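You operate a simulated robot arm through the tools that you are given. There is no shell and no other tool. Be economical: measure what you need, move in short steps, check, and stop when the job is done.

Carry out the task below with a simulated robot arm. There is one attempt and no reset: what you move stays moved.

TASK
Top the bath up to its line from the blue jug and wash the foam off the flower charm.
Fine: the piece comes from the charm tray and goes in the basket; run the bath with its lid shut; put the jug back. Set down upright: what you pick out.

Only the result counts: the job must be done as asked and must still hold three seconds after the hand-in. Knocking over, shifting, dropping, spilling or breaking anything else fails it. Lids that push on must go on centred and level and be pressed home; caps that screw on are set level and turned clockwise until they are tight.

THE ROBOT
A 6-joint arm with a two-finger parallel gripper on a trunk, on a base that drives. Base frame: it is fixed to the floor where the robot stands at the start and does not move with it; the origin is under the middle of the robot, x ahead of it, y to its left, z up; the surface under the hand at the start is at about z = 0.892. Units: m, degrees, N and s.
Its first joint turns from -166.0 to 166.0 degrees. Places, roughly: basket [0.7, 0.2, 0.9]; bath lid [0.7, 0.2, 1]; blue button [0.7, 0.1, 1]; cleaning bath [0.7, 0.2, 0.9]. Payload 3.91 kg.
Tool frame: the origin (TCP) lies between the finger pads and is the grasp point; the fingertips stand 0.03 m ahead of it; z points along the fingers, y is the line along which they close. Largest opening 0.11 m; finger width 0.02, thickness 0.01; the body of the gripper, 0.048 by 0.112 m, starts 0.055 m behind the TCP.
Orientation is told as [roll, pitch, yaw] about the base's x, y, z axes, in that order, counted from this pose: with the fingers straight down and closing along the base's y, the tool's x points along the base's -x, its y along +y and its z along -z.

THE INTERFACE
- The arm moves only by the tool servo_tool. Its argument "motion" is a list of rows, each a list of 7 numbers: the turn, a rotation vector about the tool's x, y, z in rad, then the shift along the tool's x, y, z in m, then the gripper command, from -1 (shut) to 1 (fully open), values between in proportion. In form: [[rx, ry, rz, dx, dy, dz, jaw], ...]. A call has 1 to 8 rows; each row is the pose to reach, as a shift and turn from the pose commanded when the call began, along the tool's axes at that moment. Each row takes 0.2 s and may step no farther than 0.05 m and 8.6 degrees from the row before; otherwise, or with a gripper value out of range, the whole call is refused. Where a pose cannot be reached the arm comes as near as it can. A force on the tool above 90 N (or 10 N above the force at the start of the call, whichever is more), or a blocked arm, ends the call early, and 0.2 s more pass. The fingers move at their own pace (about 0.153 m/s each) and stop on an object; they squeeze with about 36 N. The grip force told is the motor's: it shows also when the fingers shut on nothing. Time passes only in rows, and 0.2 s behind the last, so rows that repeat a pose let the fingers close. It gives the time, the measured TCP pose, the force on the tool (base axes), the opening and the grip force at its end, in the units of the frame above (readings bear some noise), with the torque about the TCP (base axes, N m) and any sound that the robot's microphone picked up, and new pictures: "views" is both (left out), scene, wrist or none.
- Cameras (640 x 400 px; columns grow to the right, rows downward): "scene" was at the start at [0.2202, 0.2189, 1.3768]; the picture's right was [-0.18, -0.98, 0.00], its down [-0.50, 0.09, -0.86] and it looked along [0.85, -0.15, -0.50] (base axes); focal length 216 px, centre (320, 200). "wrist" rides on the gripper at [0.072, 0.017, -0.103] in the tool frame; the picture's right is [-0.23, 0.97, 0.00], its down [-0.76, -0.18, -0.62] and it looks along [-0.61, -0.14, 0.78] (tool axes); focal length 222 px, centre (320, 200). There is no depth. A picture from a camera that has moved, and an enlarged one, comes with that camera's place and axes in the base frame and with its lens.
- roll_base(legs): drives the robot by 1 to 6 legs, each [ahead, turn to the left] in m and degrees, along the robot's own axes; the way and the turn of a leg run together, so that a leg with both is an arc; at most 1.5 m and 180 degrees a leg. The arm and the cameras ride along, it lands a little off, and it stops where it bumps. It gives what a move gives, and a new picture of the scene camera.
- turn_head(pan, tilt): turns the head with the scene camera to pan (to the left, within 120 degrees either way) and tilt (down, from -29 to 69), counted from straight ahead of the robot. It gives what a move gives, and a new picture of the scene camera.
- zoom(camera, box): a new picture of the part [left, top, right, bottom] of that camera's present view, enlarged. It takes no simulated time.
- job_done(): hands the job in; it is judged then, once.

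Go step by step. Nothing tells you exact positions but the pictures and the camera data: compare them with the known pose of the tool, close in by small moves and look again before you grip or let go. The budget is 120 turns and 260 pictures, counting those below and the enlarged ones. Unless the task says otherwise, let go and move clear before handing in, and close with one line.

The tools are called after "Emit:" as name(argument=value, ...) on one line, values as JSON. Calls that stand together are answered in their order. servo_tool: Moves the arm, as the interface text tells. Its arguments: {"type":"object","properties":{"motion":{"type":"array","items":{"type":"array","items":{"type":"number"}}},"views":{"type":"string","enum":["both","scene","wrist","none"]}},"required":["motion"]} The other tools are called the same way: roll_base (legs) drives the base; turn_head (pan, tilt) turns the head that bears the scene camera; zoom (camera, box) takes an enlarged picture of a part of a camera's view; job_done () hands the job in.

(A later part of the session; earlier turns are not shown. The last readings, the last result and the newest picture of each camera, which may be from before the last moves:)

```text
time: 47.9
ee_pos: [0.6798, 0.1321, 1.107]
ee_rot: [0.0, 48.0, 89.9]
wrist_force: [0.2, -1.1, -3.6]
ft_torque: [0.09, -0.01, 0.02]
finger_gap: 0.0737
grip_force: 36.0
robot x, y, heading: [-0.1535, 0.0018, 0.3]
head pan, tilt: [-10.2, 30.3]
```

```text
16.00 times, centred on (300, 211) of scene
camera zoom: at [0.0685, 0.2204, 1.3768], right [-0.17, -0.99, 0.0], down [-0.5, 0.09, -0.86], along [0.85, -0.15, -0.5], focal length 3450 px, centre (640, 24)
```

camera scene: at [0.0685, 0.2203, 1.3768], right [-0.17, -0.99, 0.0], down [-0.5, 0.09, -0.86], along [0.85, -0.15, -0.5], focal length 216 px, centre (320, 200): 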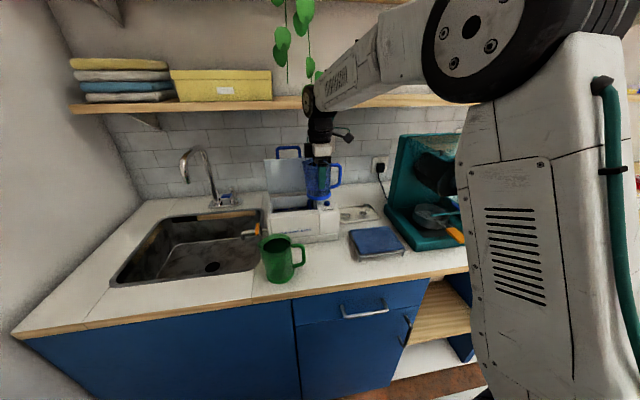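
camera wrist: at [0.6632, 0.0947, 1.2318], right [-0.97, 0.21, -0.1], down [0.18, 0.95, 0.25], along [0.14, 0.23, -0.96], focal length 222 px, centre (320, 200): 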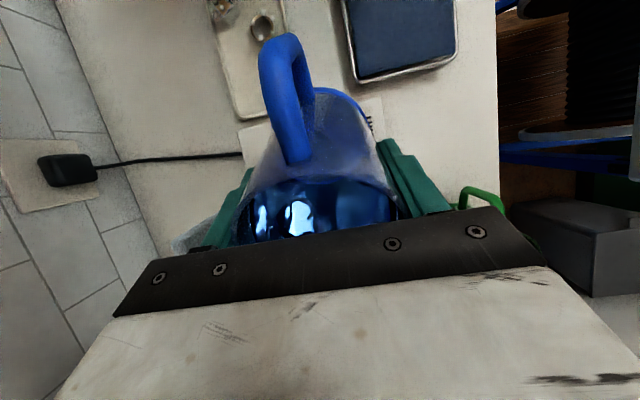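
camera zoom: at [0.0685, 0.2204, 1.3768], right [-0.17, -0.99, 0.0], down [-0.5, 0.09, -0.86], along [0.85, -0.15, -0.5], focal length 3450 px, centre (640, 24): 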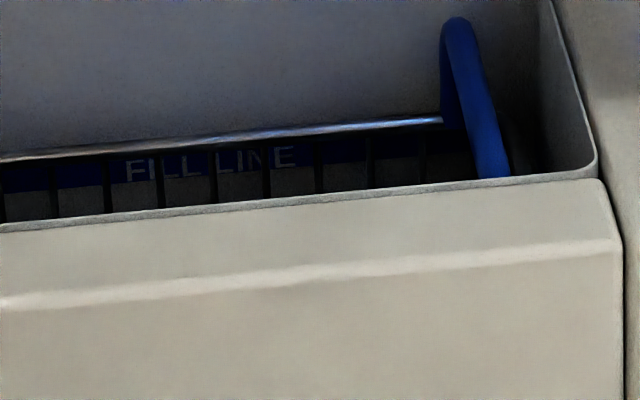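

The water isn't up to the visible part below the band yet. I pour on to 54°.

Emit:
servo_tool(motion=[[0, 0.03, 0, 0, 0, 0, -1], [0, 0.06, 0, 0, 0, 0, -1], [0, 0.09, 0, 0, 0, 0, -1], [0, 0.11, 0, 0, 0, 0, -1], [0, 0.11, 0, 0, 0, 0, -1], [0, 0.11, 0, 0, 0, 0, -1], [0, 0.11, 0, 0, 0, 0, -1], [0, 0.11, 0, 0, 0, 0, -1]], views="none")

Emit:
zoom(camera="scene", box=[285, 202, 315, 220])

Emit:
zoom(camera="scene", box=[250, 130, 370, 230])

```text
time: 49.7
ee_pos: [0.6806, 0.1332, 1.106]
ee_rot: [-0.1, 54.2, 89.9]
wrist_force: [-0.1, 0.5, -3.0]
ft_torque: [0.08, 0.01, 0.03]
finger_gap: 0.0736
grip_force: 35.9
robot x, y, heading: [-0.1517, -0.0, 0.3]
head pan, tilt: [-10.2, 30.3]
```

```text
16.00 times, centred on (300, 211) of scene
camera zoom: at [0.0685, 0.2204, 1.3768], right [-0.17, -0.99, 0.0], down [-0.5, 0.09, -0.86], along [0.85, -0.15, -0.5], focal length 3450 px, centre (640, 24)
```

zoom: 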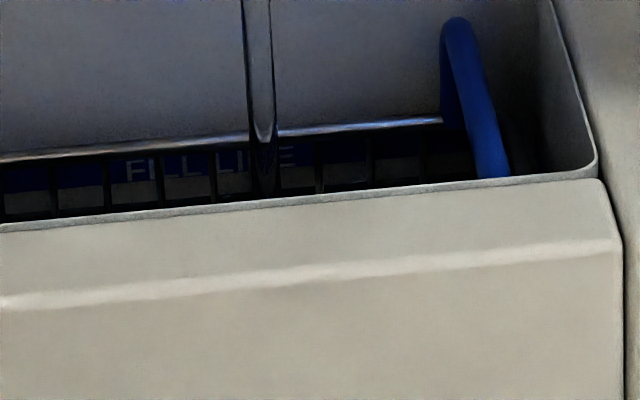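

```text
4.00 times, centred on (310, 180) of scene
camera zoom: at [0.0685, 0.2204, 1.3768], right [-0.17, -0.99, 0.0], down [-0.5, 0.09, -0.86], along [0.85, -0.15, -0.5], focal length 862 px, centre (360, 280)
```

zoom: 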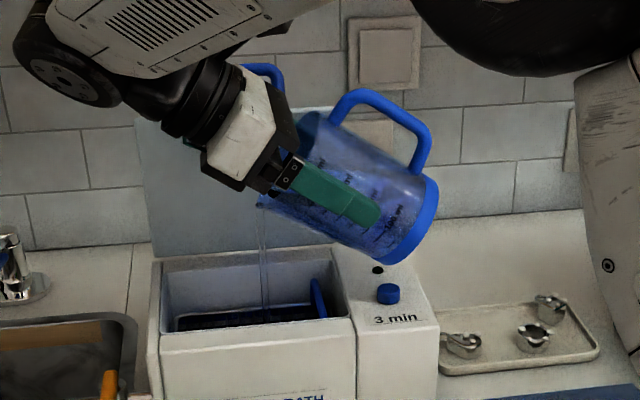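

A waterline now shows just below the band. I go on in smaller steps.

Emit:
servo_tool(motion=[[0, 0, 0, 0, 0, 0, -1], [0, 0.03, 0, 0, 0, 0, -1], [0, 0.06, 0, 0, 0, 0, -1], [0, 0.06, 0, 0, 0, 0, -1], [0, 0.06, 0, 0, 0, 0, -1], [0, 0.06, 0, 0, 0, 0, -1], [0, 0.06, 0, 0, 0, 0, -1], [0, 0.06, 0, 0, 0, 0, -1]], views="none")

Emit:
zoom(camera="scene", box=[270, 206, 294, 220])

Emit:
zoom(camera="scene", box=[285, 202, 315, 220])

```text
time: 51.5
ee_pos: [0.6802, 0.1333, 1.1066]
ee_rot: [-0.1, 57.8, 90.0]
wrist_force: [-0.3, 0.7, -2.9]
ft_torque: [0.12, 0.01, 0.0]
finger_gap: 0.0738
grip_force: 35.8
robot x, y, heading: [-0.1489, 0.0006, 0.1]
head pan, tilt: [-10.2, 30.3]
```

```text
16.00 times, centred on (282, 213) of scene
camera zoom: at [0.0685, 0.2204, 1.3768], right [-0.17, -0.99, 0.0], down [-0.5, 0.09, -0.86], along [0.85, -0.15, -0.5], focal length 3450 px, centre (928, -8)
```

zoom: 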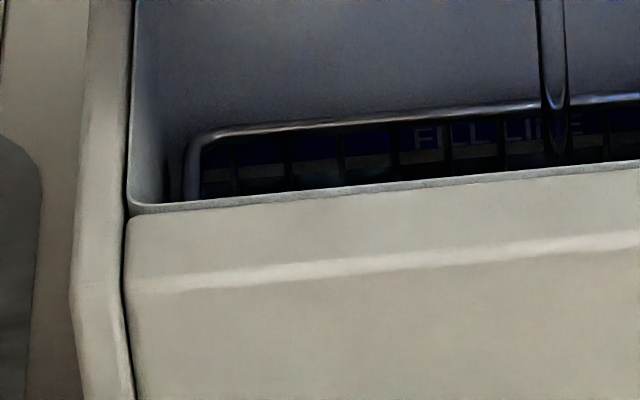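

```text
16.00 times, centred on (300, 211) of scene
camera zoom: at [0.0685, 0.2204, 1.3768], right [-0.17, -0.99, 0.0], down [-0.5, 0.09, -0.86], along [0.85, -0.15, -0.5], focal length 3450 px, centre (640, 24)
```

zoom: 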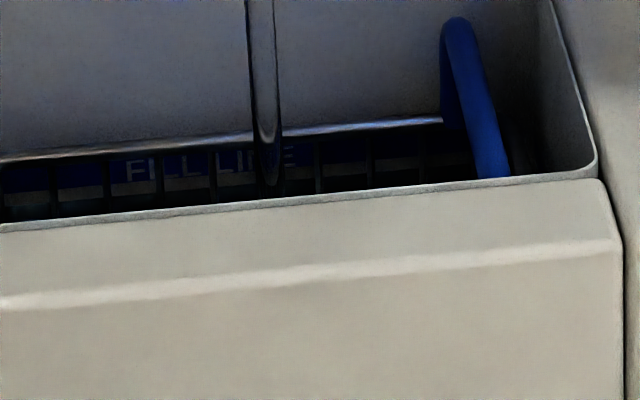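

The waterline is clearly climbing; a thin grey strip remains under the band. Another small step.

Emit:
servo_tool(motion=[[0, 0, 0, 0, 0, 0, -1], [0, 0.03, 0, 0, 0, 0, -1], [0, 0.06, 0, 0, 0, 0, -1], [0, 0.06, 0, 0, 0, 0, -1], [0, 0.06, 0, 0, 0, 0, -1], [0, 0.06, 0, 0, 0, 0, -1], [0, 0.06, 0, 0, 0, 0, -1], [0, 0.06, 0, 0, 0, 0, -1]], views="none")

Emit:
zoom(camera="scene", box=[270, 206, 294, 220])

```text
time: 53.3
ee_pos: [0.6794, 0.1325, 1.1082]
ee_rot: [0.0, 61.2, 89.9]
wrist_force: [-0.6, -0.2, -2.9]
ft_torque: [0.08, -0.02, -0.01]
finger_gap: 0.0737
grip_force: 36.2
robot x, y, heading: [-0.1496, 0.0028, 0.3]
head pan, tilt: [-10.2, 30.3]
```

```text
16.00 times, centred on (282, 213) of scene
camera zoom: at [0.0685, 0.2204, 1.3768], right [-0.17, -0.99, 0.0], down [-0.5, 0.09, -0.86], along [0.85, -0.15, -0.5], focal length 3450 px, centre (928, -8)
```

zoom: 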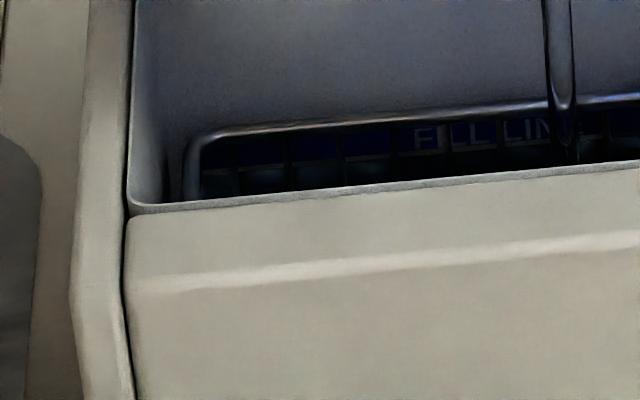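

Water is nearly touching the band's lower edge. I hold the tilt to let the stream settle, with a small increase.

Emit:
servo_tool(motion=[[0, 0.03, 0, 0, 0, 0, -1], [0, 0.03, 0, 0, 0, 0, -1], [0, 0.03, 0, 0, 0, 0, -1], [0, 0.03, 0, 0, 0, 0, -1], [0, 0.03, 0, 0, 0, 0, -1], [0, 0.03, 0, 0, 0, 0, -1], [0, 0.03, 0, 0, 0, 0, -1]], views="none")

Emit:
zoom(camera="scene", box=[274, 206, 290, 216])

Emit:
zoom(camera="scene", box=[285, 202, 315, 220])

```text
time: 54.9
ee_pos: [0.6791, 0.1328, 1.1072]
ee_rot: [-0.1, 62.9, 90.0]
wrist_force: [0.0, 0.1, -2.1]
ft_torque: [0.05, 0.0, -0.02]
finger_gap: 0.0736
grip_force: 35.9
robot x, y, heading: [-0.153, 0.0035, 0.4]
head pan, tilt: [-10.2, 30.3]
```

```text
16.00 times, centred on (282, 211) of scene
camera zoom: at [0.0685, 0.2204, 1.3768], right [-0.17, -0.99, 0.0], down [-0.5, 0.09, -0.86], along [0.85, -0.15, -0.5], focal length 3450 px, centre (928, 24)
```

zoom: 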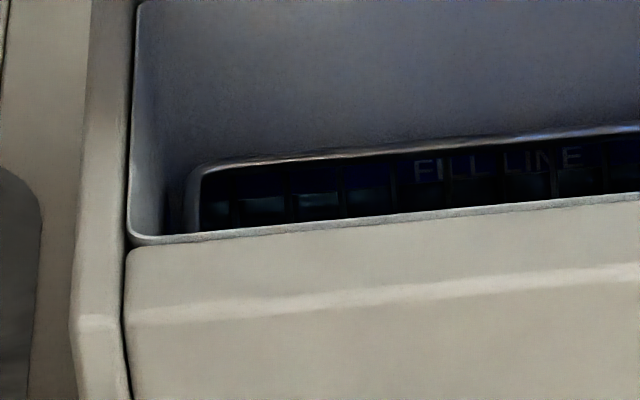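

```text
16.00 times, centred on (300, 211) of scene
camera zoom: at [0.0685, 0.2204, 1.3768], right [-0.17, -0.99, 0.0], down [-0.5, 0.09, -0.86], along [0.85, -0.15, -0.5], focal length 3450 px, centre (640, 24)
```

zoom: 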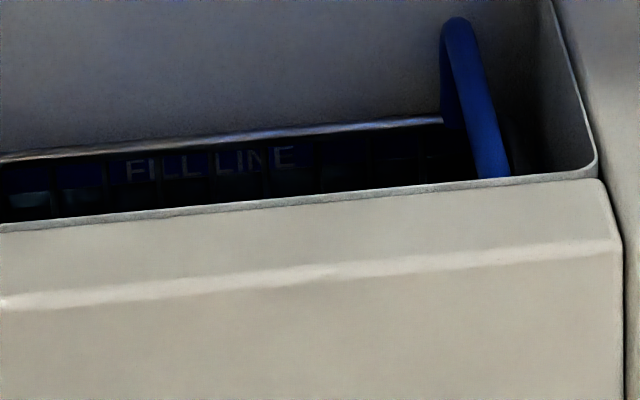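

The flow stopped with water at the band's lower edge. I aim for mid-band, so pour a touch more.

Emit:
servo_tool(motion=[[0, 0.03, 0, 0, 0, 0, -1], [0, 0.06, 0, 0, 0, 0, -1], [0, 0.08, 0, 0, 0, 0, -1], [0, 0.08, 0, 0, 0, 0, -1], [0, 0.08, 0, 0, 0, 0, -1], [0, 0.08, 0, 0, 0, 0, -1], [0, 0.08, 0, 0, 0, 0, -1], [0, 0.08, 0, 0, 0, 0, -1]], views="none")

Emit:
zoom(camera="scene", box=[285, 202, 315, 220])

Emit:
zoom(camera="wrist", box=[160, 60, 480, 240])

```text
time: 56.7
ee_pos: [0.6815, 0.1316, 1.1074]
ee_rot: [-0.2, 67.6, 89.9]
wrist_force: [-0.3, 0.2, -1.6]
ft_torque: [0.04, -0.04, 0.02]
finger_gap: 0.074
grip_force: 35.8
robot x, y, heading: [-0.1508, 0.0005, 0.4]
head pan, tilt: [-10.2, 30.3]
```

```text
16.00 times, centred on (300, 211) of scene
camera zoom: at [0.0684, 0.2204, 1.3768], right [-0.17, -0.99, 0.0], down [-0.5, 0.09, -0.86], along [0.85, -0.15, -0.5], focal length 3450 px, centre (640, 24)
```

zoom: 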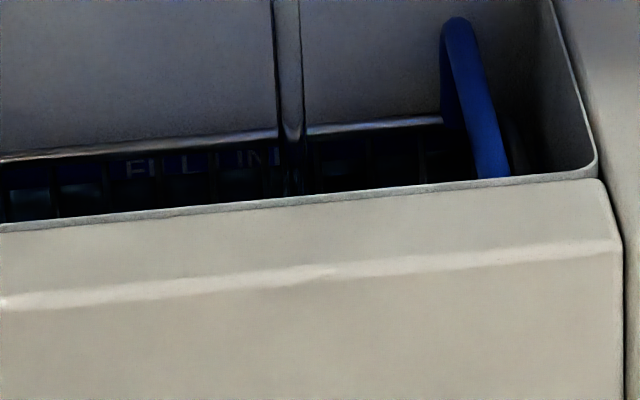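

```text
2.00 times, centred on (320, 150) of wrist
camera zoom: at [0.6637, 0.201, 1.2145], right [-0.97, 0.09, -0.21], down [0.18, 0.87, -0.47], along [0.14, -0.49, -0.86], focal length 444 px, centre (320, 300)
```

zoom: 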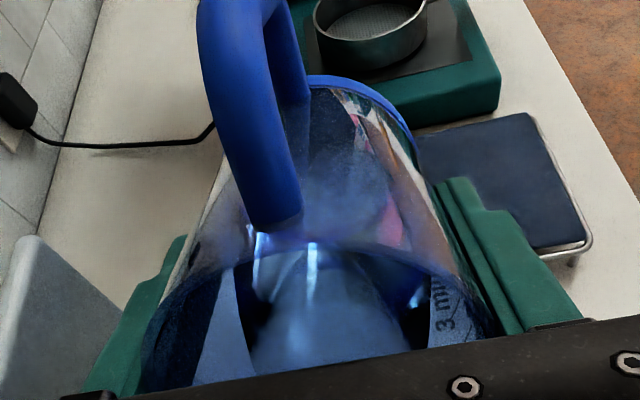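

Water now stands mid-band on the "FILL LINE" text. I tip the jug back upright over the tank.

Emit:
servo_tool(motion=[[0, -0.12, 0, 0, 0, 0, -1], [0, -0.25, 0, 0, 0, 0, -1], [0, -0.38, 0, 0, 0, 0, -1], [0, -0.52, 0, 0, 0, 0, -1], [0, -0.66, 0, 0, 0, 0, -1], [0, -0.8, 0, 0, 0, 0, -1], [0, -0.94, 0, 0, 0, 0, -1], [0, -1.06, 0, 0, 0, 0, -1]], views="none")

Emit:
servo_tool(motion=[[0, -0.06, 0, 0, 0, 0, -1], [0, -0.12, 0, 0, 0, 0, -1], [0, -0.12, 0, 0, 0, 0, -1]], views="scene")

Emit:
zoom(camera="scene", box=[285, 202, 315, 220])

Emit:
zoom(camera="scene", box=[250, 130, 370, 230])

```text
time: 58.5
ee_pos: [0.6797, 0.1335, 1.1072]
ee_rot: [0.1, 6.7, 90.1]
wrist_force: [0.2, 0.6, -1.6]
ft_torque: [-0.02, 0.02, 0.0]
finger_gap: 0.0738
grip_force: 36.2
robot x, y, heading: [-0.153, 0.0041, 0.2]
head pan, tilt: [-10.2, 30.3]
```

```text
time: 59.3
ee_pos: [0.6808, 0.1316, 1.1063]
ee_rot: [-0.1, -0.1, 90.0]
wrist_force: [0.0, 0.2, -0.9]
ft_torque: [0.01, 0.02, -0.04]
finger_gap: 0.0736
grip_force: 35.9
robot x, y, heading: [-0.1511, 0.0004, 0.3]
head pan, tilt: [-10.2, 30.3]
camera scene: at [0.0684, 0.2204, 1.3768], right [-0.17, -0.99, 0.0], down [-0.5, 0.09, -0.86], along [0.85, -0.15, -0.5], focal length 216 px, centre (320, 200)
```

scene: 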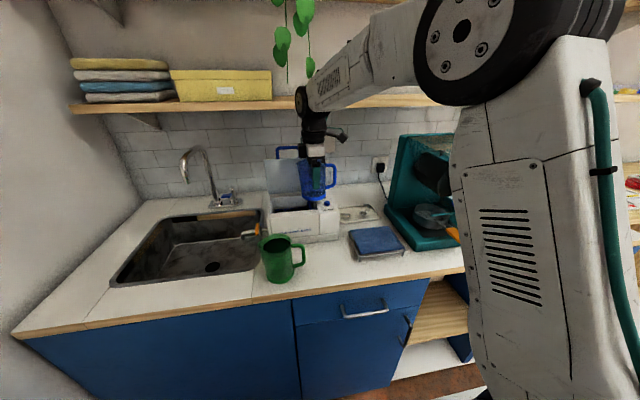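

```text
16.00 times, centred on (300, 211) of scene
camera zoom: at [0.0684, 0.2204, 1.3768], right [-0.17, -0.99, 0.0], down [-0.5, 0.09, -0.86], along [0.85, -0.15, -0.5], focal length 3450 px, centre (640, 24)
```

zoom: 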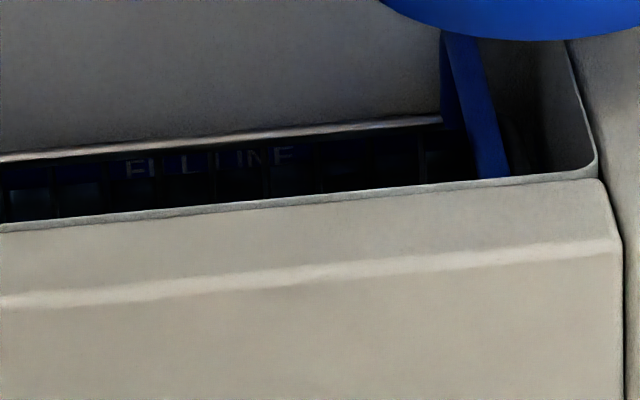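

```text
4.00 times, centred on (310, 180) of scene
camera zoom: at [0.0684, 0.2204, 1.3768], right [-0.17, -0.99, 0.0], down [-0.5, 0.09, -0.86], along [0.85, -0.15, -0.5], focal length 862 px, centre (360, 280)
```

zoom: 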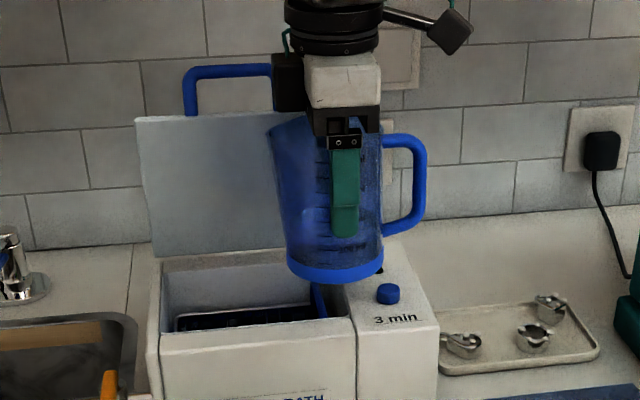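

Level is mid-band. Now the jug goes back: I carry it over its old spot.

Emit:
servo_tool(motion=[[0, 0, 0, 0.001, 0.02, -0.01, -1], [0, 0, 0.03, 0.002, 0.055, -0.01, -1], [0, 0, 0.07, 0.004, 0.09, -0.01, -1], [0, 0, 0.12, 0.005, 0.125, -0.01, -1], [0, 0, 0.16, 0.006, 0.15, -0.01, -1], [0, 0, 0.175, 0.006, 0.161, -0.01, -1], [0, 0, 0.175, 0.006, 0.161, -0.01, -1]], views="none")

Emit:
servo_tool(motion=[[0, 0, 0, 0, 0, 0.04, -1], [0, 0, 0, 0, 0, 0.08, -1], [0, 0, 0, 0, 0, 0.12, -1], [0, 0, 0, 0, 0, 0.145, -1], [0, 0, 0, 0, 0, 0.155, -1], [0, 0, 0, 0, 0, 0.155, -1]], views="scene")

Emit:
zoom(camera="scene", box=[250, 180, 370, 290])

```text
time: 60.9
ee_pos: [0.5196, 0.1264, 1.1175]
ee_rot: [0.0, -0.2, 80.1]
wrist_force: [-0.3, 0.0, -1.3]
ft_torque: [0.02, 0.0, -0.01]
finger_gap: 0.0739
grip_force: 36.0
robot x, y, heading: [-0.1497, -0.0014, 0.1]
head pan, tilt: [-10.2, 30.3]
```

```text
time: 62.3
ee_pos: [0.5208, 0.1264, 0.9613]
ee_rot: [-0.1, -0.1, 80.0]
wrist_force: [0.1, 0.0, -1.3]
ft_torque: [0.01, 0.02, 0.01]
finger_gap: 0.0737
grip_force: 36.0
robot x, y, heading: [-0.1477, 0.0016, 0.3]
head pan, tilt: [-10.2, 30.3]
camera scene: at [0.0684, 0.2203, 1.3768], right [-0.17, -0.99, 0.0], down [-0.5, 0.09, -0.86], along [0.85, -0.15, -0.5], focal length 216 px, centre (320, 200)
```

scene: 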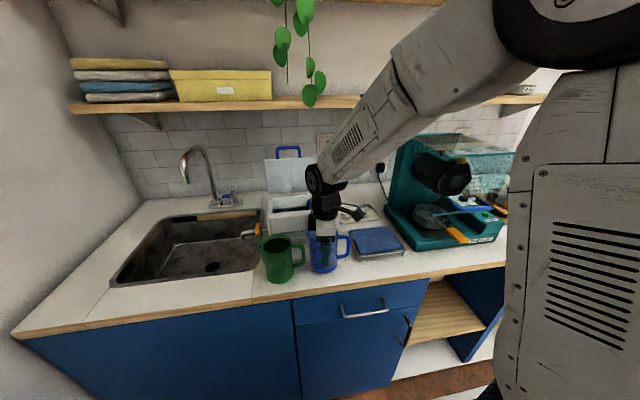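

```text
3.64 times, centred on (310, 235) of scene
camera zoom: at [0.0684, 0.2203, 1.3768], right [-0.17, -0.99, 0.0], down [-0.5, 0.09, -0.86], along [0.85, -0.15, -0.5], focal length 784 px, centre (356, 73)
```

zoom: 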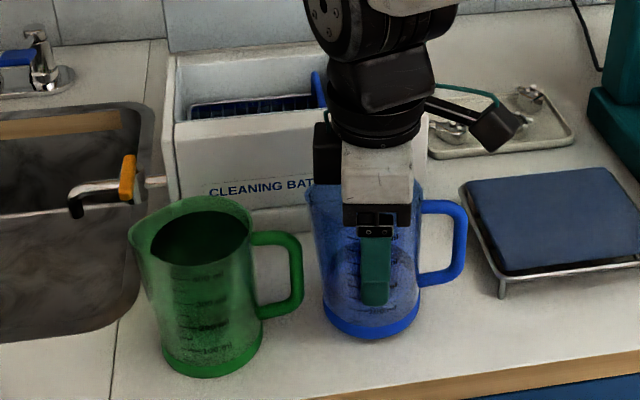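

Right above its old spot; 1 cm left. I lower until it touches.

Emit:
servo_tool(motion=[[0, 0, 0, 0, 0, 0.004, -1], [0, 0, 0, 0, 0, 0.008, -1], [0, 0, 0, 0, 0, 0.0105, -1], [0, 0, 0, 0, 0, 0.0105, -1]], views="none")

```text
time: 63.3
ee_pos: [0.5212, 0.1274, 0.9529]
ee_rot: [-0.3, -0.2, 80.0]
wrist_force: [1.0, -2.0, 37.7]
ft_torque: [0.19, 0.55, 0.0]
finger_gap: 0.0741
grip_force: 35.9
robot x, y, heading: [-0.1479, 0.0021, -0.2]
head pan, tilt: [-10.2, 30.3]
```

It is on the counter (37 N). I ease up 2 mm and release, then rise straight up.

Emit:
servo_tool(motion=[[0, 0, 0, 0, 0, -0.002, -1], [0, 0, 0, 0, 0, -0.002, -0.2], [0, 0, 0, 0, 0, -0.002, 0.3], [0, 0, 0, 0, 0, -0.002, 1], [0, 0, 0, 0, 0, -0.002, 1], [0, 0, 0, 0, 0, -0.04, 1], [0, 0, 0, 0, 0, -0.085, 1], [0, 0, 0, 0, 0, -0.13, 1]])

Emit:
zoom(camera="scene", box=[250, 180, 370, 290])

```text
time: 65.1
ee_pos: [0.5212, 0.1272, 1.0814]
ee_rot: [0.0, -0.2, 80.0]
wrist_force: [-0.3, 0.1, 0.3]
ft_torque: [-0.02, 0.02, 0.01]
finger_gap: 0.11
grip_force: 0.1
robot x, y, heading: [-0.1518, 0.0013, 0.6]
head pan, tilt: [-10.2, 30.3]
camera scene: at [0.0686, 0.2204, 1.3768], right [-0.17, -0.99, 0.0], down [-0.5, 0.09, -0.86], along [0.85, -0.15, -0.5], focal length 216 px, centre (320, 200)
camera wrist: at [0.4917, 0.0597, 1.1853], right [-0.92, 0.39, 0.0], down [0.31, 0.72, 0.62], along [0.25, 0.57, -0.78], focal length 222 px, centre (320, 200)
```

scene: 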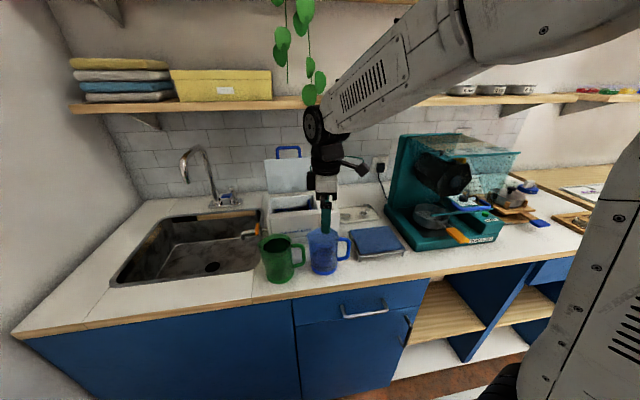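
wrist: 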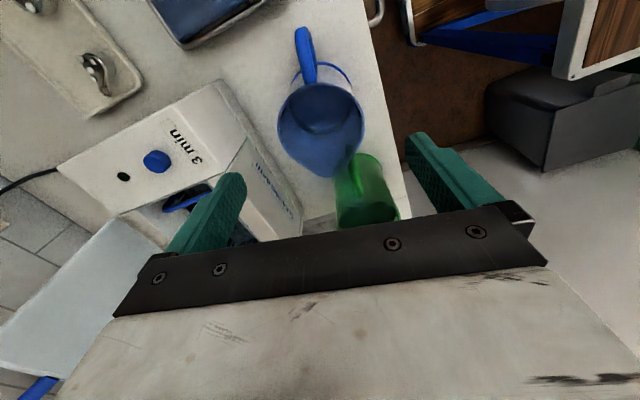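

```text
3.64 times, centred on (310, 235) of scene
camera zoom: at [0.0686, 0.2204, 1.3768], right [-0.17, -0.99, 0.0], down [-0.5, 0.09, -0.86], along [0.85, -0.15, -0.5], focal length 784 px, centre (356, 73)
```

zoom: 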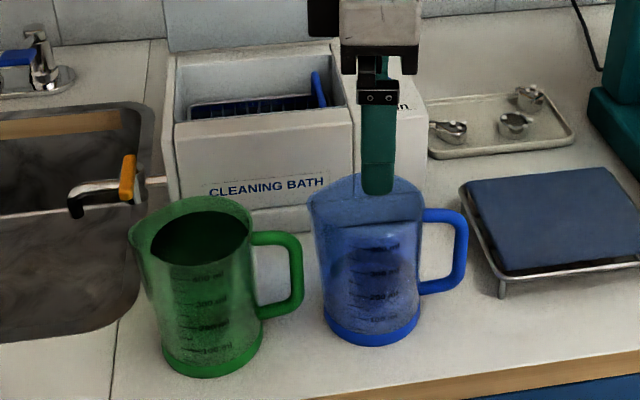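

The jug is back, upright. Next I rise, look at the water and the lid's bar, before closing the lid.

Emit:
servo_tool(motion=[[0, 0, 0, 0, 0, -0.045, 0.5], [0, 0, 0, 0, 0, -0.09, 0], [0, 0, 0, 0, 0, -0.13, 0], [0, 0, -0.06, -0.02, -0.02, -0.17, 0], [0, 0, -0.12, -0.045, -0.05, -0.17, 0], [0, 0, -0.175, -0.07, -0.08, -0.17, 0], [0, 0, -0.175, -0.09, -0.106, -0.17, 0]], views="wrist")

Emit:
zoom(camera="wrist", box=[200, 40, 440, 240])

Emit:
zoom(camera="scene", box=[260, 140, 340, 230])

```text
time: 66.7
ee_pos: [0.6377, 0.1951, 1.252]
ee_rot: [-0.2, -0.1, 89.9]
wrist_force: [-0.9, -0.8, 0.4]
ft_torque: [0.02, -0.03, -0.03]
finger_gap: 0.0548
grip_force: 0.0
robot x, y, heading: [-0.156, 0.0004, 0.1]
head pan, tilt: [-10.2, 30.3]
camera wrist: at [0.6214, 0.1241, 1.3562], right [-0.97, 0.23, 0.0], down [0.18, 0.76, 0.63], along [0.14, 0.61, -0.78], focal length 222 px, centre (320, 200)
```

wrist: 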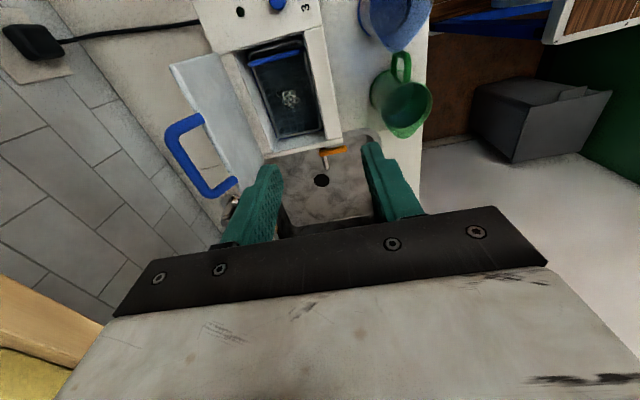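

```text
2.00 times, centred on (320, 140) of wrist
camera zoom: at [0.6214, 0.1241, 1.3562], right [-0.97, 0.23, 0.0], down [0.18, 0.76, 0.63], along [0.14, 0.61, -0.78], focal length 444 px, centre (320, 320)
```

zoom: 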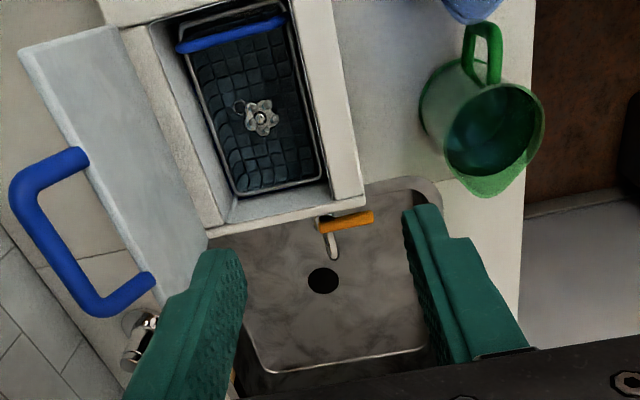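

```text
4.44 times, centred on (300, 185) of scene
camera zoom: at [0.0679, 0.2202, 1.3769], right [-0.17, -0.99, 0.0], down [-0.5, 0.09, -0.86], along [0.85, -0.15, -0.5], focal length 958 px, centre (409, 267)
```

zoom: 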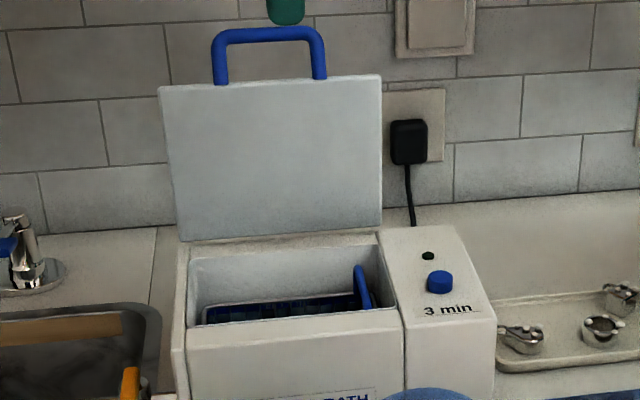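

The charm sits under water and the band is wetted. The lid bar is at (0.769, 0.20, 1.169), lid at 80°. I move over the bar with a slight forward tilt.

Emit:
servo_tool(motion=[[0.05, 0, 0, -0.002, -0.03, 0, 0], [0.1, 0, 0, -0.004, -0.07, 0, 0], [0.14, 0, 0, -0.005, -0.105, 0.002, 0], [0.14, 0, 0, -0.005, -0.1193, 0.002, 0]], views="both")

Emit:
zoom(camera="wrist", box=[200, 40, 440, 240])

```text
time: 67.7
ee_pos: [0.7574, 0.2006, 1.2507]
ee_rot: [-8.1, 0.0, 90.0]
wrist_force: [-0.4, 0.0, 0.2]
ft_torque: [0.0, -0.02, 0.0]
finger_gap: 0.055
grip_force: 0.1
robot x, y, heading: [-0.1502, -0.001, 0.4]
head pan, tilt: [-10.2, 30.3]
camera scene: at [0.0681, 0.2203, 1.3769], right [-0.17, -0.99, 0.0], down [-0.5, 0.09, -0.86], along [0.85, -0.15, -0.5], focal length 216 px, centre (320, 200)
camera wrist: at [0.7261, 0.1291, 1.351], right [-0.96, 0.23, -0.14], down [0.09, 0.76, 0.64], along [0.25, 0.61, -0.75], focal length 222 px, centre (320, 200)
```

scene: 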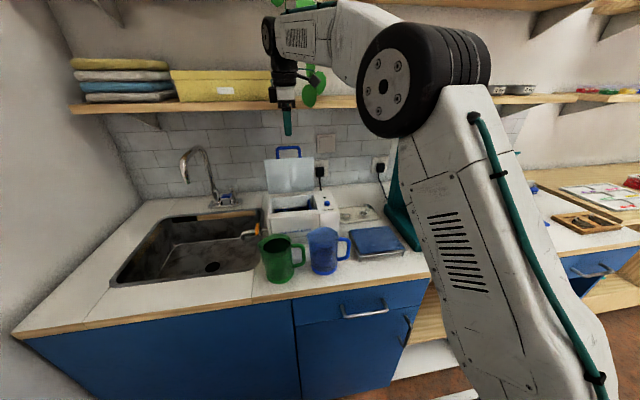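
wrist: 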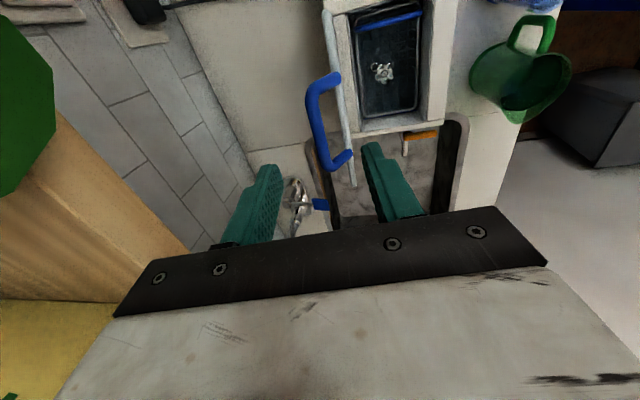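

```text
2.00 times, centred on (320, 140) of wrist
camera zoom: at [0.7261, 0.1291, 1.351], right [-0.96, 0.23, -0.14], down [0.09, 0.76, 0.64], along [0.25, 0.61, -0.75], focal length 444 px, centre (320, 320)
```

zoom: 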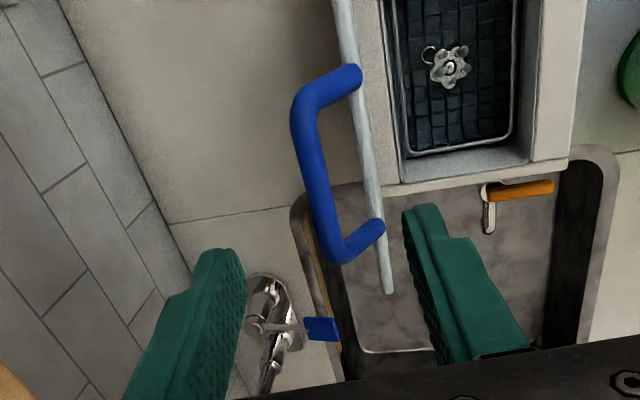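

Lined up over the bar. I go down and close on it.

Emit:
servo_tool(motion=[[0, 0, 0, 0, 0, 0.03, -0.3], [0, 0, 0, 0, 0, 0.05, -0.36], [0, 0, 0, 0, 0, 0.066, -0.36], [0, 0, 0, 0, 0, 0.066, -1], [0, 0, 0, 0, 0, 0.066, -1]], views="wrist")

```text
time: 68.9
ee_pos: [0.7697, 0.2013, 1.1837]
ee_rot: [-8.0, 0.0, 90.0]
wrist_force: [-0.4, 1.0, -4.5]
ft_torque: [0.06, -0.02, -0.56]
finger_gap: 0.0104
grip_force: 44.7
robot x, y, heading: [-0.152, -0.0011, 0.6]
head pan, tilt: [-10.2, 30.3]
camera wrist: at [0.7373, 0.1289, 1.2842], right [-0.96, 0.23, -0.14], down [0.09, 0.76, 0.64], along [0.25, 0.61, -0.75], focal length 222 px, centre (320, 200)
```

wrist: 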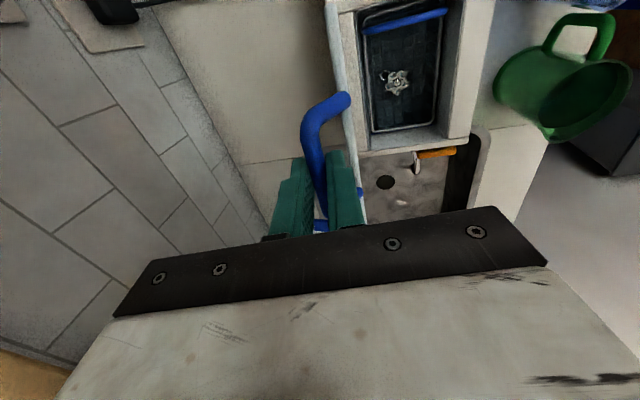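

Gripped. I swing the lid down along its arc, first to about 40° open.

Emit:
servo_tool(motion=[[0.064, 0, 0, 0, 0.0242, -0.0024, -1], [0.128, 0, 0, 0, 0.0487, -0.0015, -1], [0.192, 0, 0, 0, 0.073, 0.0028, -1], [0.256, 0, 0, 0, 0.0964, 0.0103, -1], [0.32, 0, 0, 0, 0.1185, 0.0209, -1]])

```text
time: 70.1
ee_pos: [0.6528, 0.2007, 1.1475]
ee_rot: [-26.4, -0.1, 90.0]
wrist_force: [-2.0, -6.1, 0.2]
ft_torque: [-0.1, 0.09, -0.29]
finger_gap: 0.0104
grip_force: 45.3
robot x, y, heading: [-0.149, -0.0025, 0.5]
head pan, tilt: [-10.2, 30.3]
camera scene: at [0.0683, 0.22, 1.3769], right [-0.17, -0.99, 0.0], down [-0.5, 0.09, -0.86], along [0.85, -0.15, -0.5], focal length 216 px, centre (320, 200)
camera wrist: at [0.5925, 0.1292, 1.2329], right [-0.87, 0.23, -0.43], down [-0.12, 0.76, 0.64], along [0.47, 0.61, -0.64], focal length 222 px, centre (320, 200)
```

scene: 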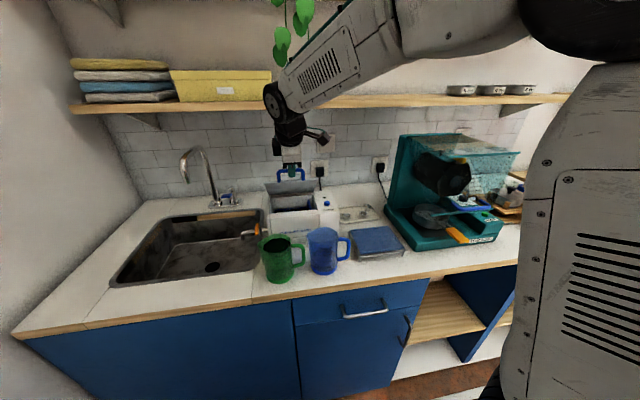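
wrist: 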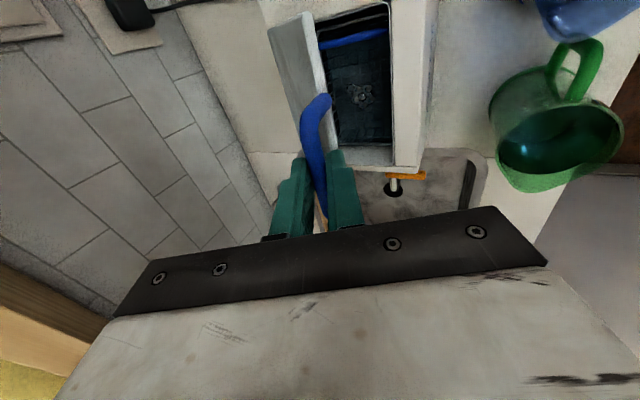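

Half closed. I continue the arc to shut.

Emit:
servo_tool(motion=[[0.065, 0, 0, 0, 0.0244, 0.0066, -1], [0.13, 0, 0, 0, 0.0471, 0.0163, -1], [0.195, 0, 0, 0, 0.0687, 0.0294, -1], [0.26, 0, 0, 0, 0.0879, 0.0449, -1], [0.293, 0, 0, 0, 0.0965, 0.054, -1], [0.325, 0, 0, 0, 0.1048, 0.0632, -1], [0.325, 0, 0, 0, 0.1048, 0.0632, -1]])

Emit:
zoom(camera="scene", box=[250, 150, 350, 240])

```text
time: 71.7
ee_pos: [0.5888, 0.2005, 1.0439]
ee_rot: [-45.0, -0.1, 90.0]
wrist_force: [26.1, -2.6, -4.5]
ft_torque: [-0.06, -0.34, 0.13]
finger_gap: 0.0105
grip_force: 45.4
robot x, y, heading: [-0.1499, -0.0005, 0.3]
head pan, tilt: [-10.2, 30.3]
camera scene: at [0.0696, 0.2202, 1.3766], right [-0.17, -0.99, 0.0], down [-0.5, 0.09, -0.86], along [0.85, -0.15, -0.5], focal length 216 px, centre (320, 200)
camera wrist: at [0.5029, 0.1297, 1.1058], right [-0.69, 0.23, -0.69], down [-0.32, 0.76, 0.57], along [0.65, 0.61, -0.45], focal length 222 px, centre (320, 200)
```

scene: 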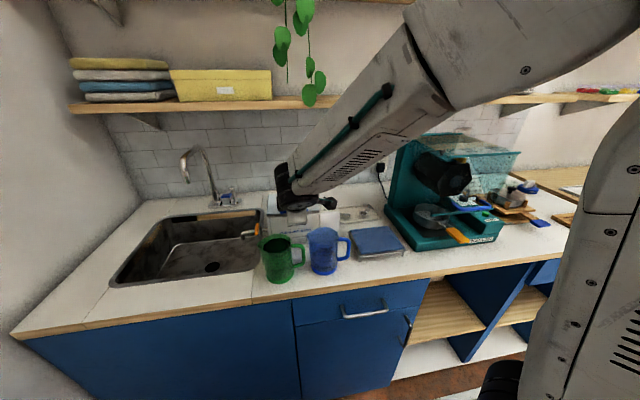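
wrist: 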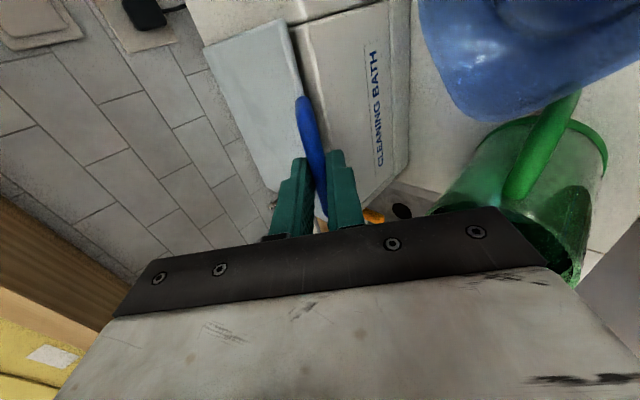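

```text
4.44 times, centred on (300, 195) of scene
camera zoom: at [0.0696, 0.2202, 1.3766], right [-0.17, -0.99, 0.0], down [-0.5, 0.09, -0.86], along [0.85, -0.15, -0.5], focal length 958 px, centre (409, 222)
```

zoom: 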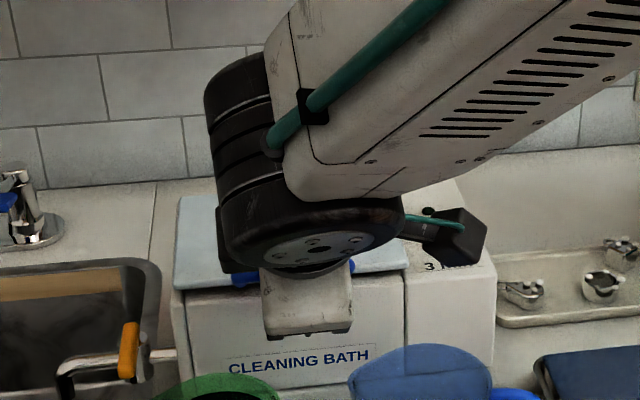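

The lid is down, at the pose where I first gripped it. I release and withdraw along the tool axis, then check it is shut.

Emit:
servo_tool(motion=[[0, 0, 0, 0, 0, 0, -0.6], [0, 0, 0, 0, 0, 0, -0.3], [0, 0, 0, 0, 0, 0, -0.3], [0, 0, 0, 0, 0, -0.04, -0.3], [0, 0, 0, 0, 0, -0.085, -0.3], [0, 0, 0, 0, 0, -0.13, -0.3], [0, 0, 0, 0, 0, -0.17, -0.3]], views="none")

Emit:
servo_tool(motion=[[-0.13, 0, 0, 0.03, 0, -0.02, -0.6], [-0.26, 0, 0, 0.06, 0, -0.03, -1], [-0.39, 0, 0, 0.09, 0, -0.03, -1], [-0.52, 0, 0, 0.11, 0, -0.03, -1], [-0.65, 0, 0, 0.11, 0, -0.03, -1], [-0.785, 0, 0, 0.11, 0, -0.03, -1]])

Emit:
zoom(camera="scene", box=[250, 160, 360, 290])

```text
time: 73.3
ee_pos: [0.4693, 0.2009, 1.163]
ee_rot: [-45.0, -0.1, 90.0]
wrist_force: [0.0, 0.1, 0.8]
ft_torque: [-0.05, 0.0, -0.01]
finger_gap: 0.0388
grip_force: 0.1
robot x, y, heading: [-0.1543, -0.0014, 0.3]
head pan, tilt: [-10.2, 30.3]
```

```text
time: 74.7
ee_pos: [0.4448, 0.0903, 1.1862]
ee_rot: [0.1, -0.1, 90.0]
wrist_force: [-0.8, 0.0, -0.3]
ft_torque: [0.04, 0.01, -0.01]
finger_gap: 0.0001
grip_force: 36.5
robot x, y, heading: [-0.1498, 0.0032, 0.4]
head pan, tilt: [-10.2, 30.3]
camera scene: at [0.068, 0.2202, 1.3769], right [-0.17, -0.99, 0.0], down [-0.5, 0.09, -0.86], along [0.85, -0.15, -0.5], focal length 216 px, centre (320, 200)
camera wrist: at [0.4286, 0.0187, 1.2898], right [-0.97, 0.23, 0.0], down [0.18, 0.76, 0.62], along [0.14, 0.61, -0.78], focal length 222 px, centre (320, 200)
```

scene: 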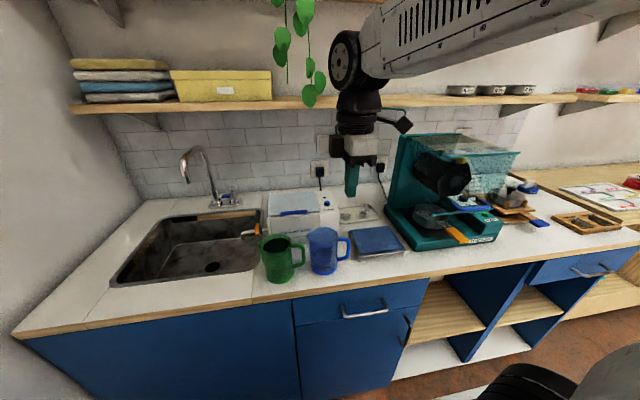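
wrist: 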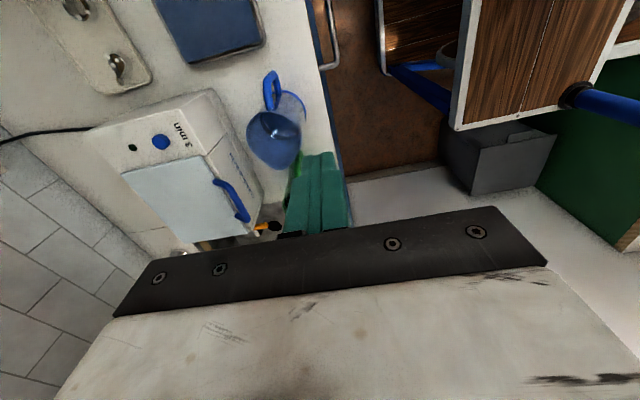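

```text
3.08 times, centred on (305, 225) of scene
camera zoom: at [0.068, 0.2202, 1.3769], right [-0.17, -0.99, 0.0], down [-0.5, 0.09, -0.86], along [0.85, -0.15, -0.5], focal length 664 px, centre (366, 123)
```

zoom: 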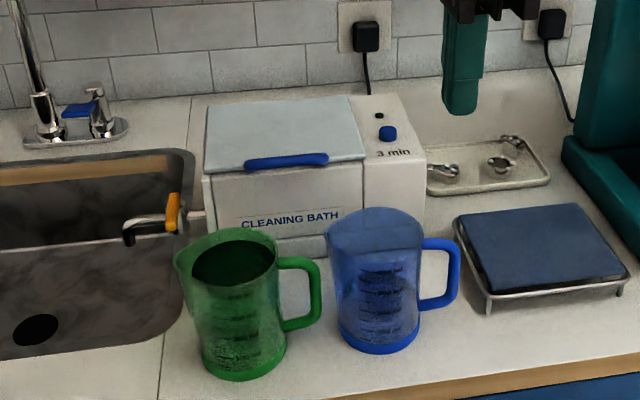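

The lid is shut level. Now the blue button at about (0.665, 0.0935, 1.015): I bring the closed fingertips above it.

Emit:
servo_tool(motion=[[0, 0, 0, -0.003, -0.045, 0, -1], [0, 0, 0, -0.003, -0.09, 0, -1], [0, 0, 0, -0.003, -0.135, 0, -1], [0, 0, 0, -0.003, -0.18, 0.01, -1], [0, 0, 0, -0.003, -0.215, 0.04, -1], [0, 0, 0, -0.003, -0.2205, 0.085, -1], [0, 0, 0, -0.003, -0.2205, 0.115, -1]], views="wrist")

Emit:
zoom(camera="wrist", box=[240, 90, 400, 240])

Emit:
zoom(camera="scene", box=[290, 170, 350, 230])

```text
time: 76.3
ee_pos: [0.6681, 0.0938, 1.0717]
ee_rot: [-0.1, -0.1, 90.0]
wrist_force: [-0.6, -0.8, -0.3]
ft_torque: [-0.01, -0.03, 0.0]
finger_gap: 0.0
grip_force: 36.7
robot x, y, heading: [-0.1494, -0.0021, 0.5]
head pan, tilt: [-10.2, 30.3]
camera wrist: at [0.6514, 0.0213, 1.1755], right [-0.97, 0.23, 0.0], down [0.18, 0.76, 0.62], along [0.14, 0.61, -0.78], focal length 222 px, centre (320, 200)
```

wrist: 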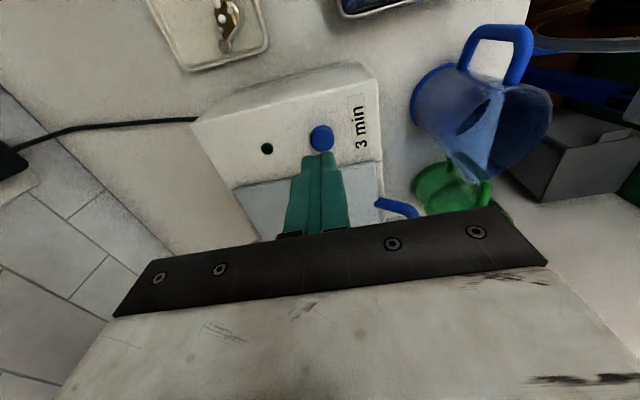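

```text
2.67 times, centred on (320, 165) of wrist
camera zoom: at [0.6514, 0.0213, 1.1755], right [-0.97, 0.23, 0.0], down [0.18, 0.76, 0.62], along [0.14, 0.61, -0.78], focal length 592 px, centre (320, 293)
```

zoom: 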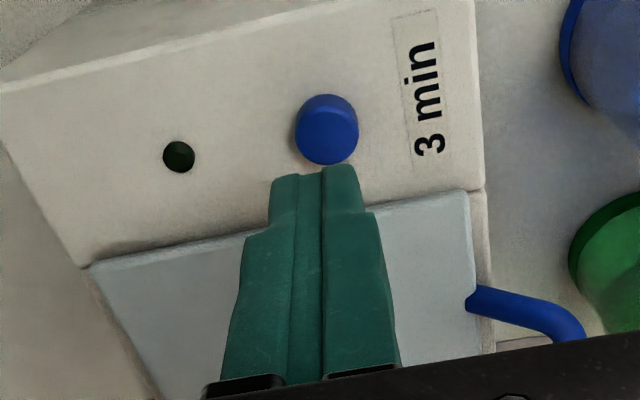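

```text
6.67 times, centred on (320, 200) of scene
camera zoom: at [0.0681, 0.2202, 1.3769], right [-0.17, -0.99, 0.0], down [-0.5, 0.09, -0.86], along [0.85, -0.15, -0.5], focal length 1438 px, centre (320, 200)
```

zoom: 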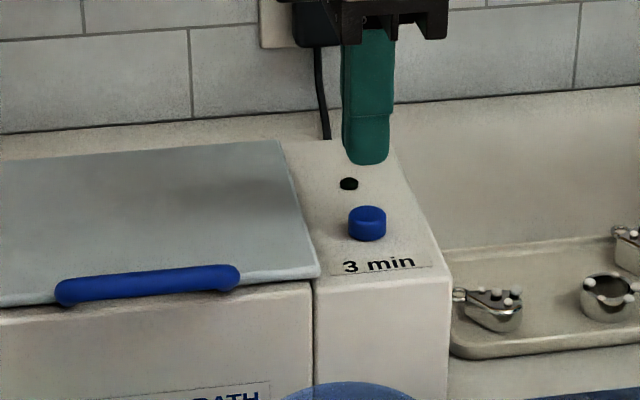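

The button top is at (0.6645, 0.090, 1.014). I shift a few mm and press.

Emit:
servo_tool(motion=[[0, 0, 0, 0.004, 0.0035, 0.015, -1], [0, 0, 0, 0.004, 0.0035, 0.026, -1], [0, 0, 0, 0.004, 0.0035, 0.031, -1], [0, 0, 0, 0.004, 0.0035, 0.034, -1], [0, 0, 0, 0.004, 0.0035, 0.034, -1]], views="none")

Emit:
zoom(camera="scene", box=[290, 170, 350, 230])

```text
time: 77.5
ee_pos: [0.6637, 0.0892, 1.0349]
ee_rot: [0.0, -0.1, 89.9]
wrist_force: [-0.3, -0.9, 1.8]
ft_torque: [-0.04, 0.0, 0.05]
finger_gap: 0.0
grip_force: 35.4
robot x, y, heading: [-0.1501, 0.0009, 0.1]
head pan, tilt: [-10.2, 30.3]
heard: click
```

```text
6.67 times, centred on (320, 200) of scene
camera zoom: at [0.0683, 0.2202, 1.3768], right [-0.17, -0.99, 0.0], down [-0.5, 0.09, -0.86], along [0.85, -0.15, -0.5], focal length 1438 px, centre (320, 200)
```

zoom: 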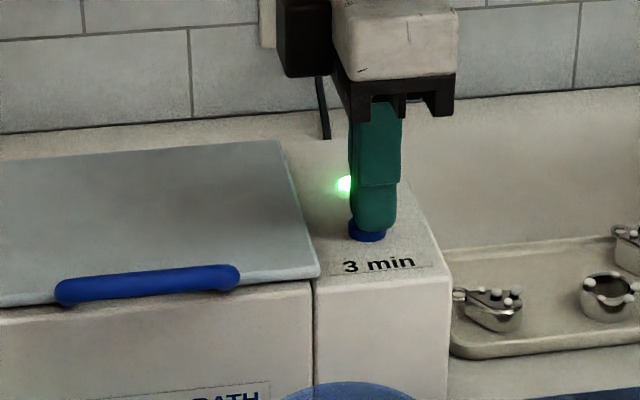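

A click, and the lamp is green: the bath runs. I lift off and move clear.

Emit:
servo_tool(motion=[[0, 0, 0, 0, 0, -0.03, -1], [0, 0, 0, 0, 0, -0.07, -1], [0, 0, 0, 0, 0, -0.11, -1], [0, 0, 0, 0, 0.04, -0.15, -1], [0, 0, 0, 0.02, 0.08, -0.18, -1], [0, 0, 0, 0.04, 0.12, -0.2, -1], [0, 0, 0, 0.06, 0.15, -0.22, -1], [0, 0, 0, 0.06, 0.15, -0.22, -1]], views="scene")

Emit:
zoom(camera="scene", box=[250, 170, 370, 290])

```text
refused: row 4 steps farther than a row can; nothing moved
```

```text
3.33 times, centred on (310, 230) of scene
camera zoom: at [0.0683, 0.2202, 1.3768], right [-0.17, -0.99, 0.0], down [-0.5, 0.09, -0.86], along [0.85, -0.15, -0.5], focal length 719 px, centre (353, 100)
```

zoom: 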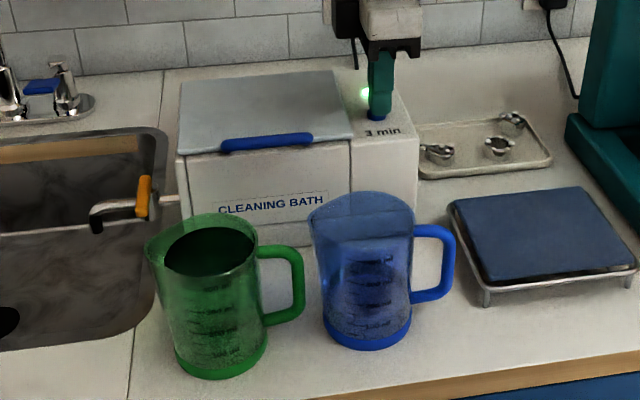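

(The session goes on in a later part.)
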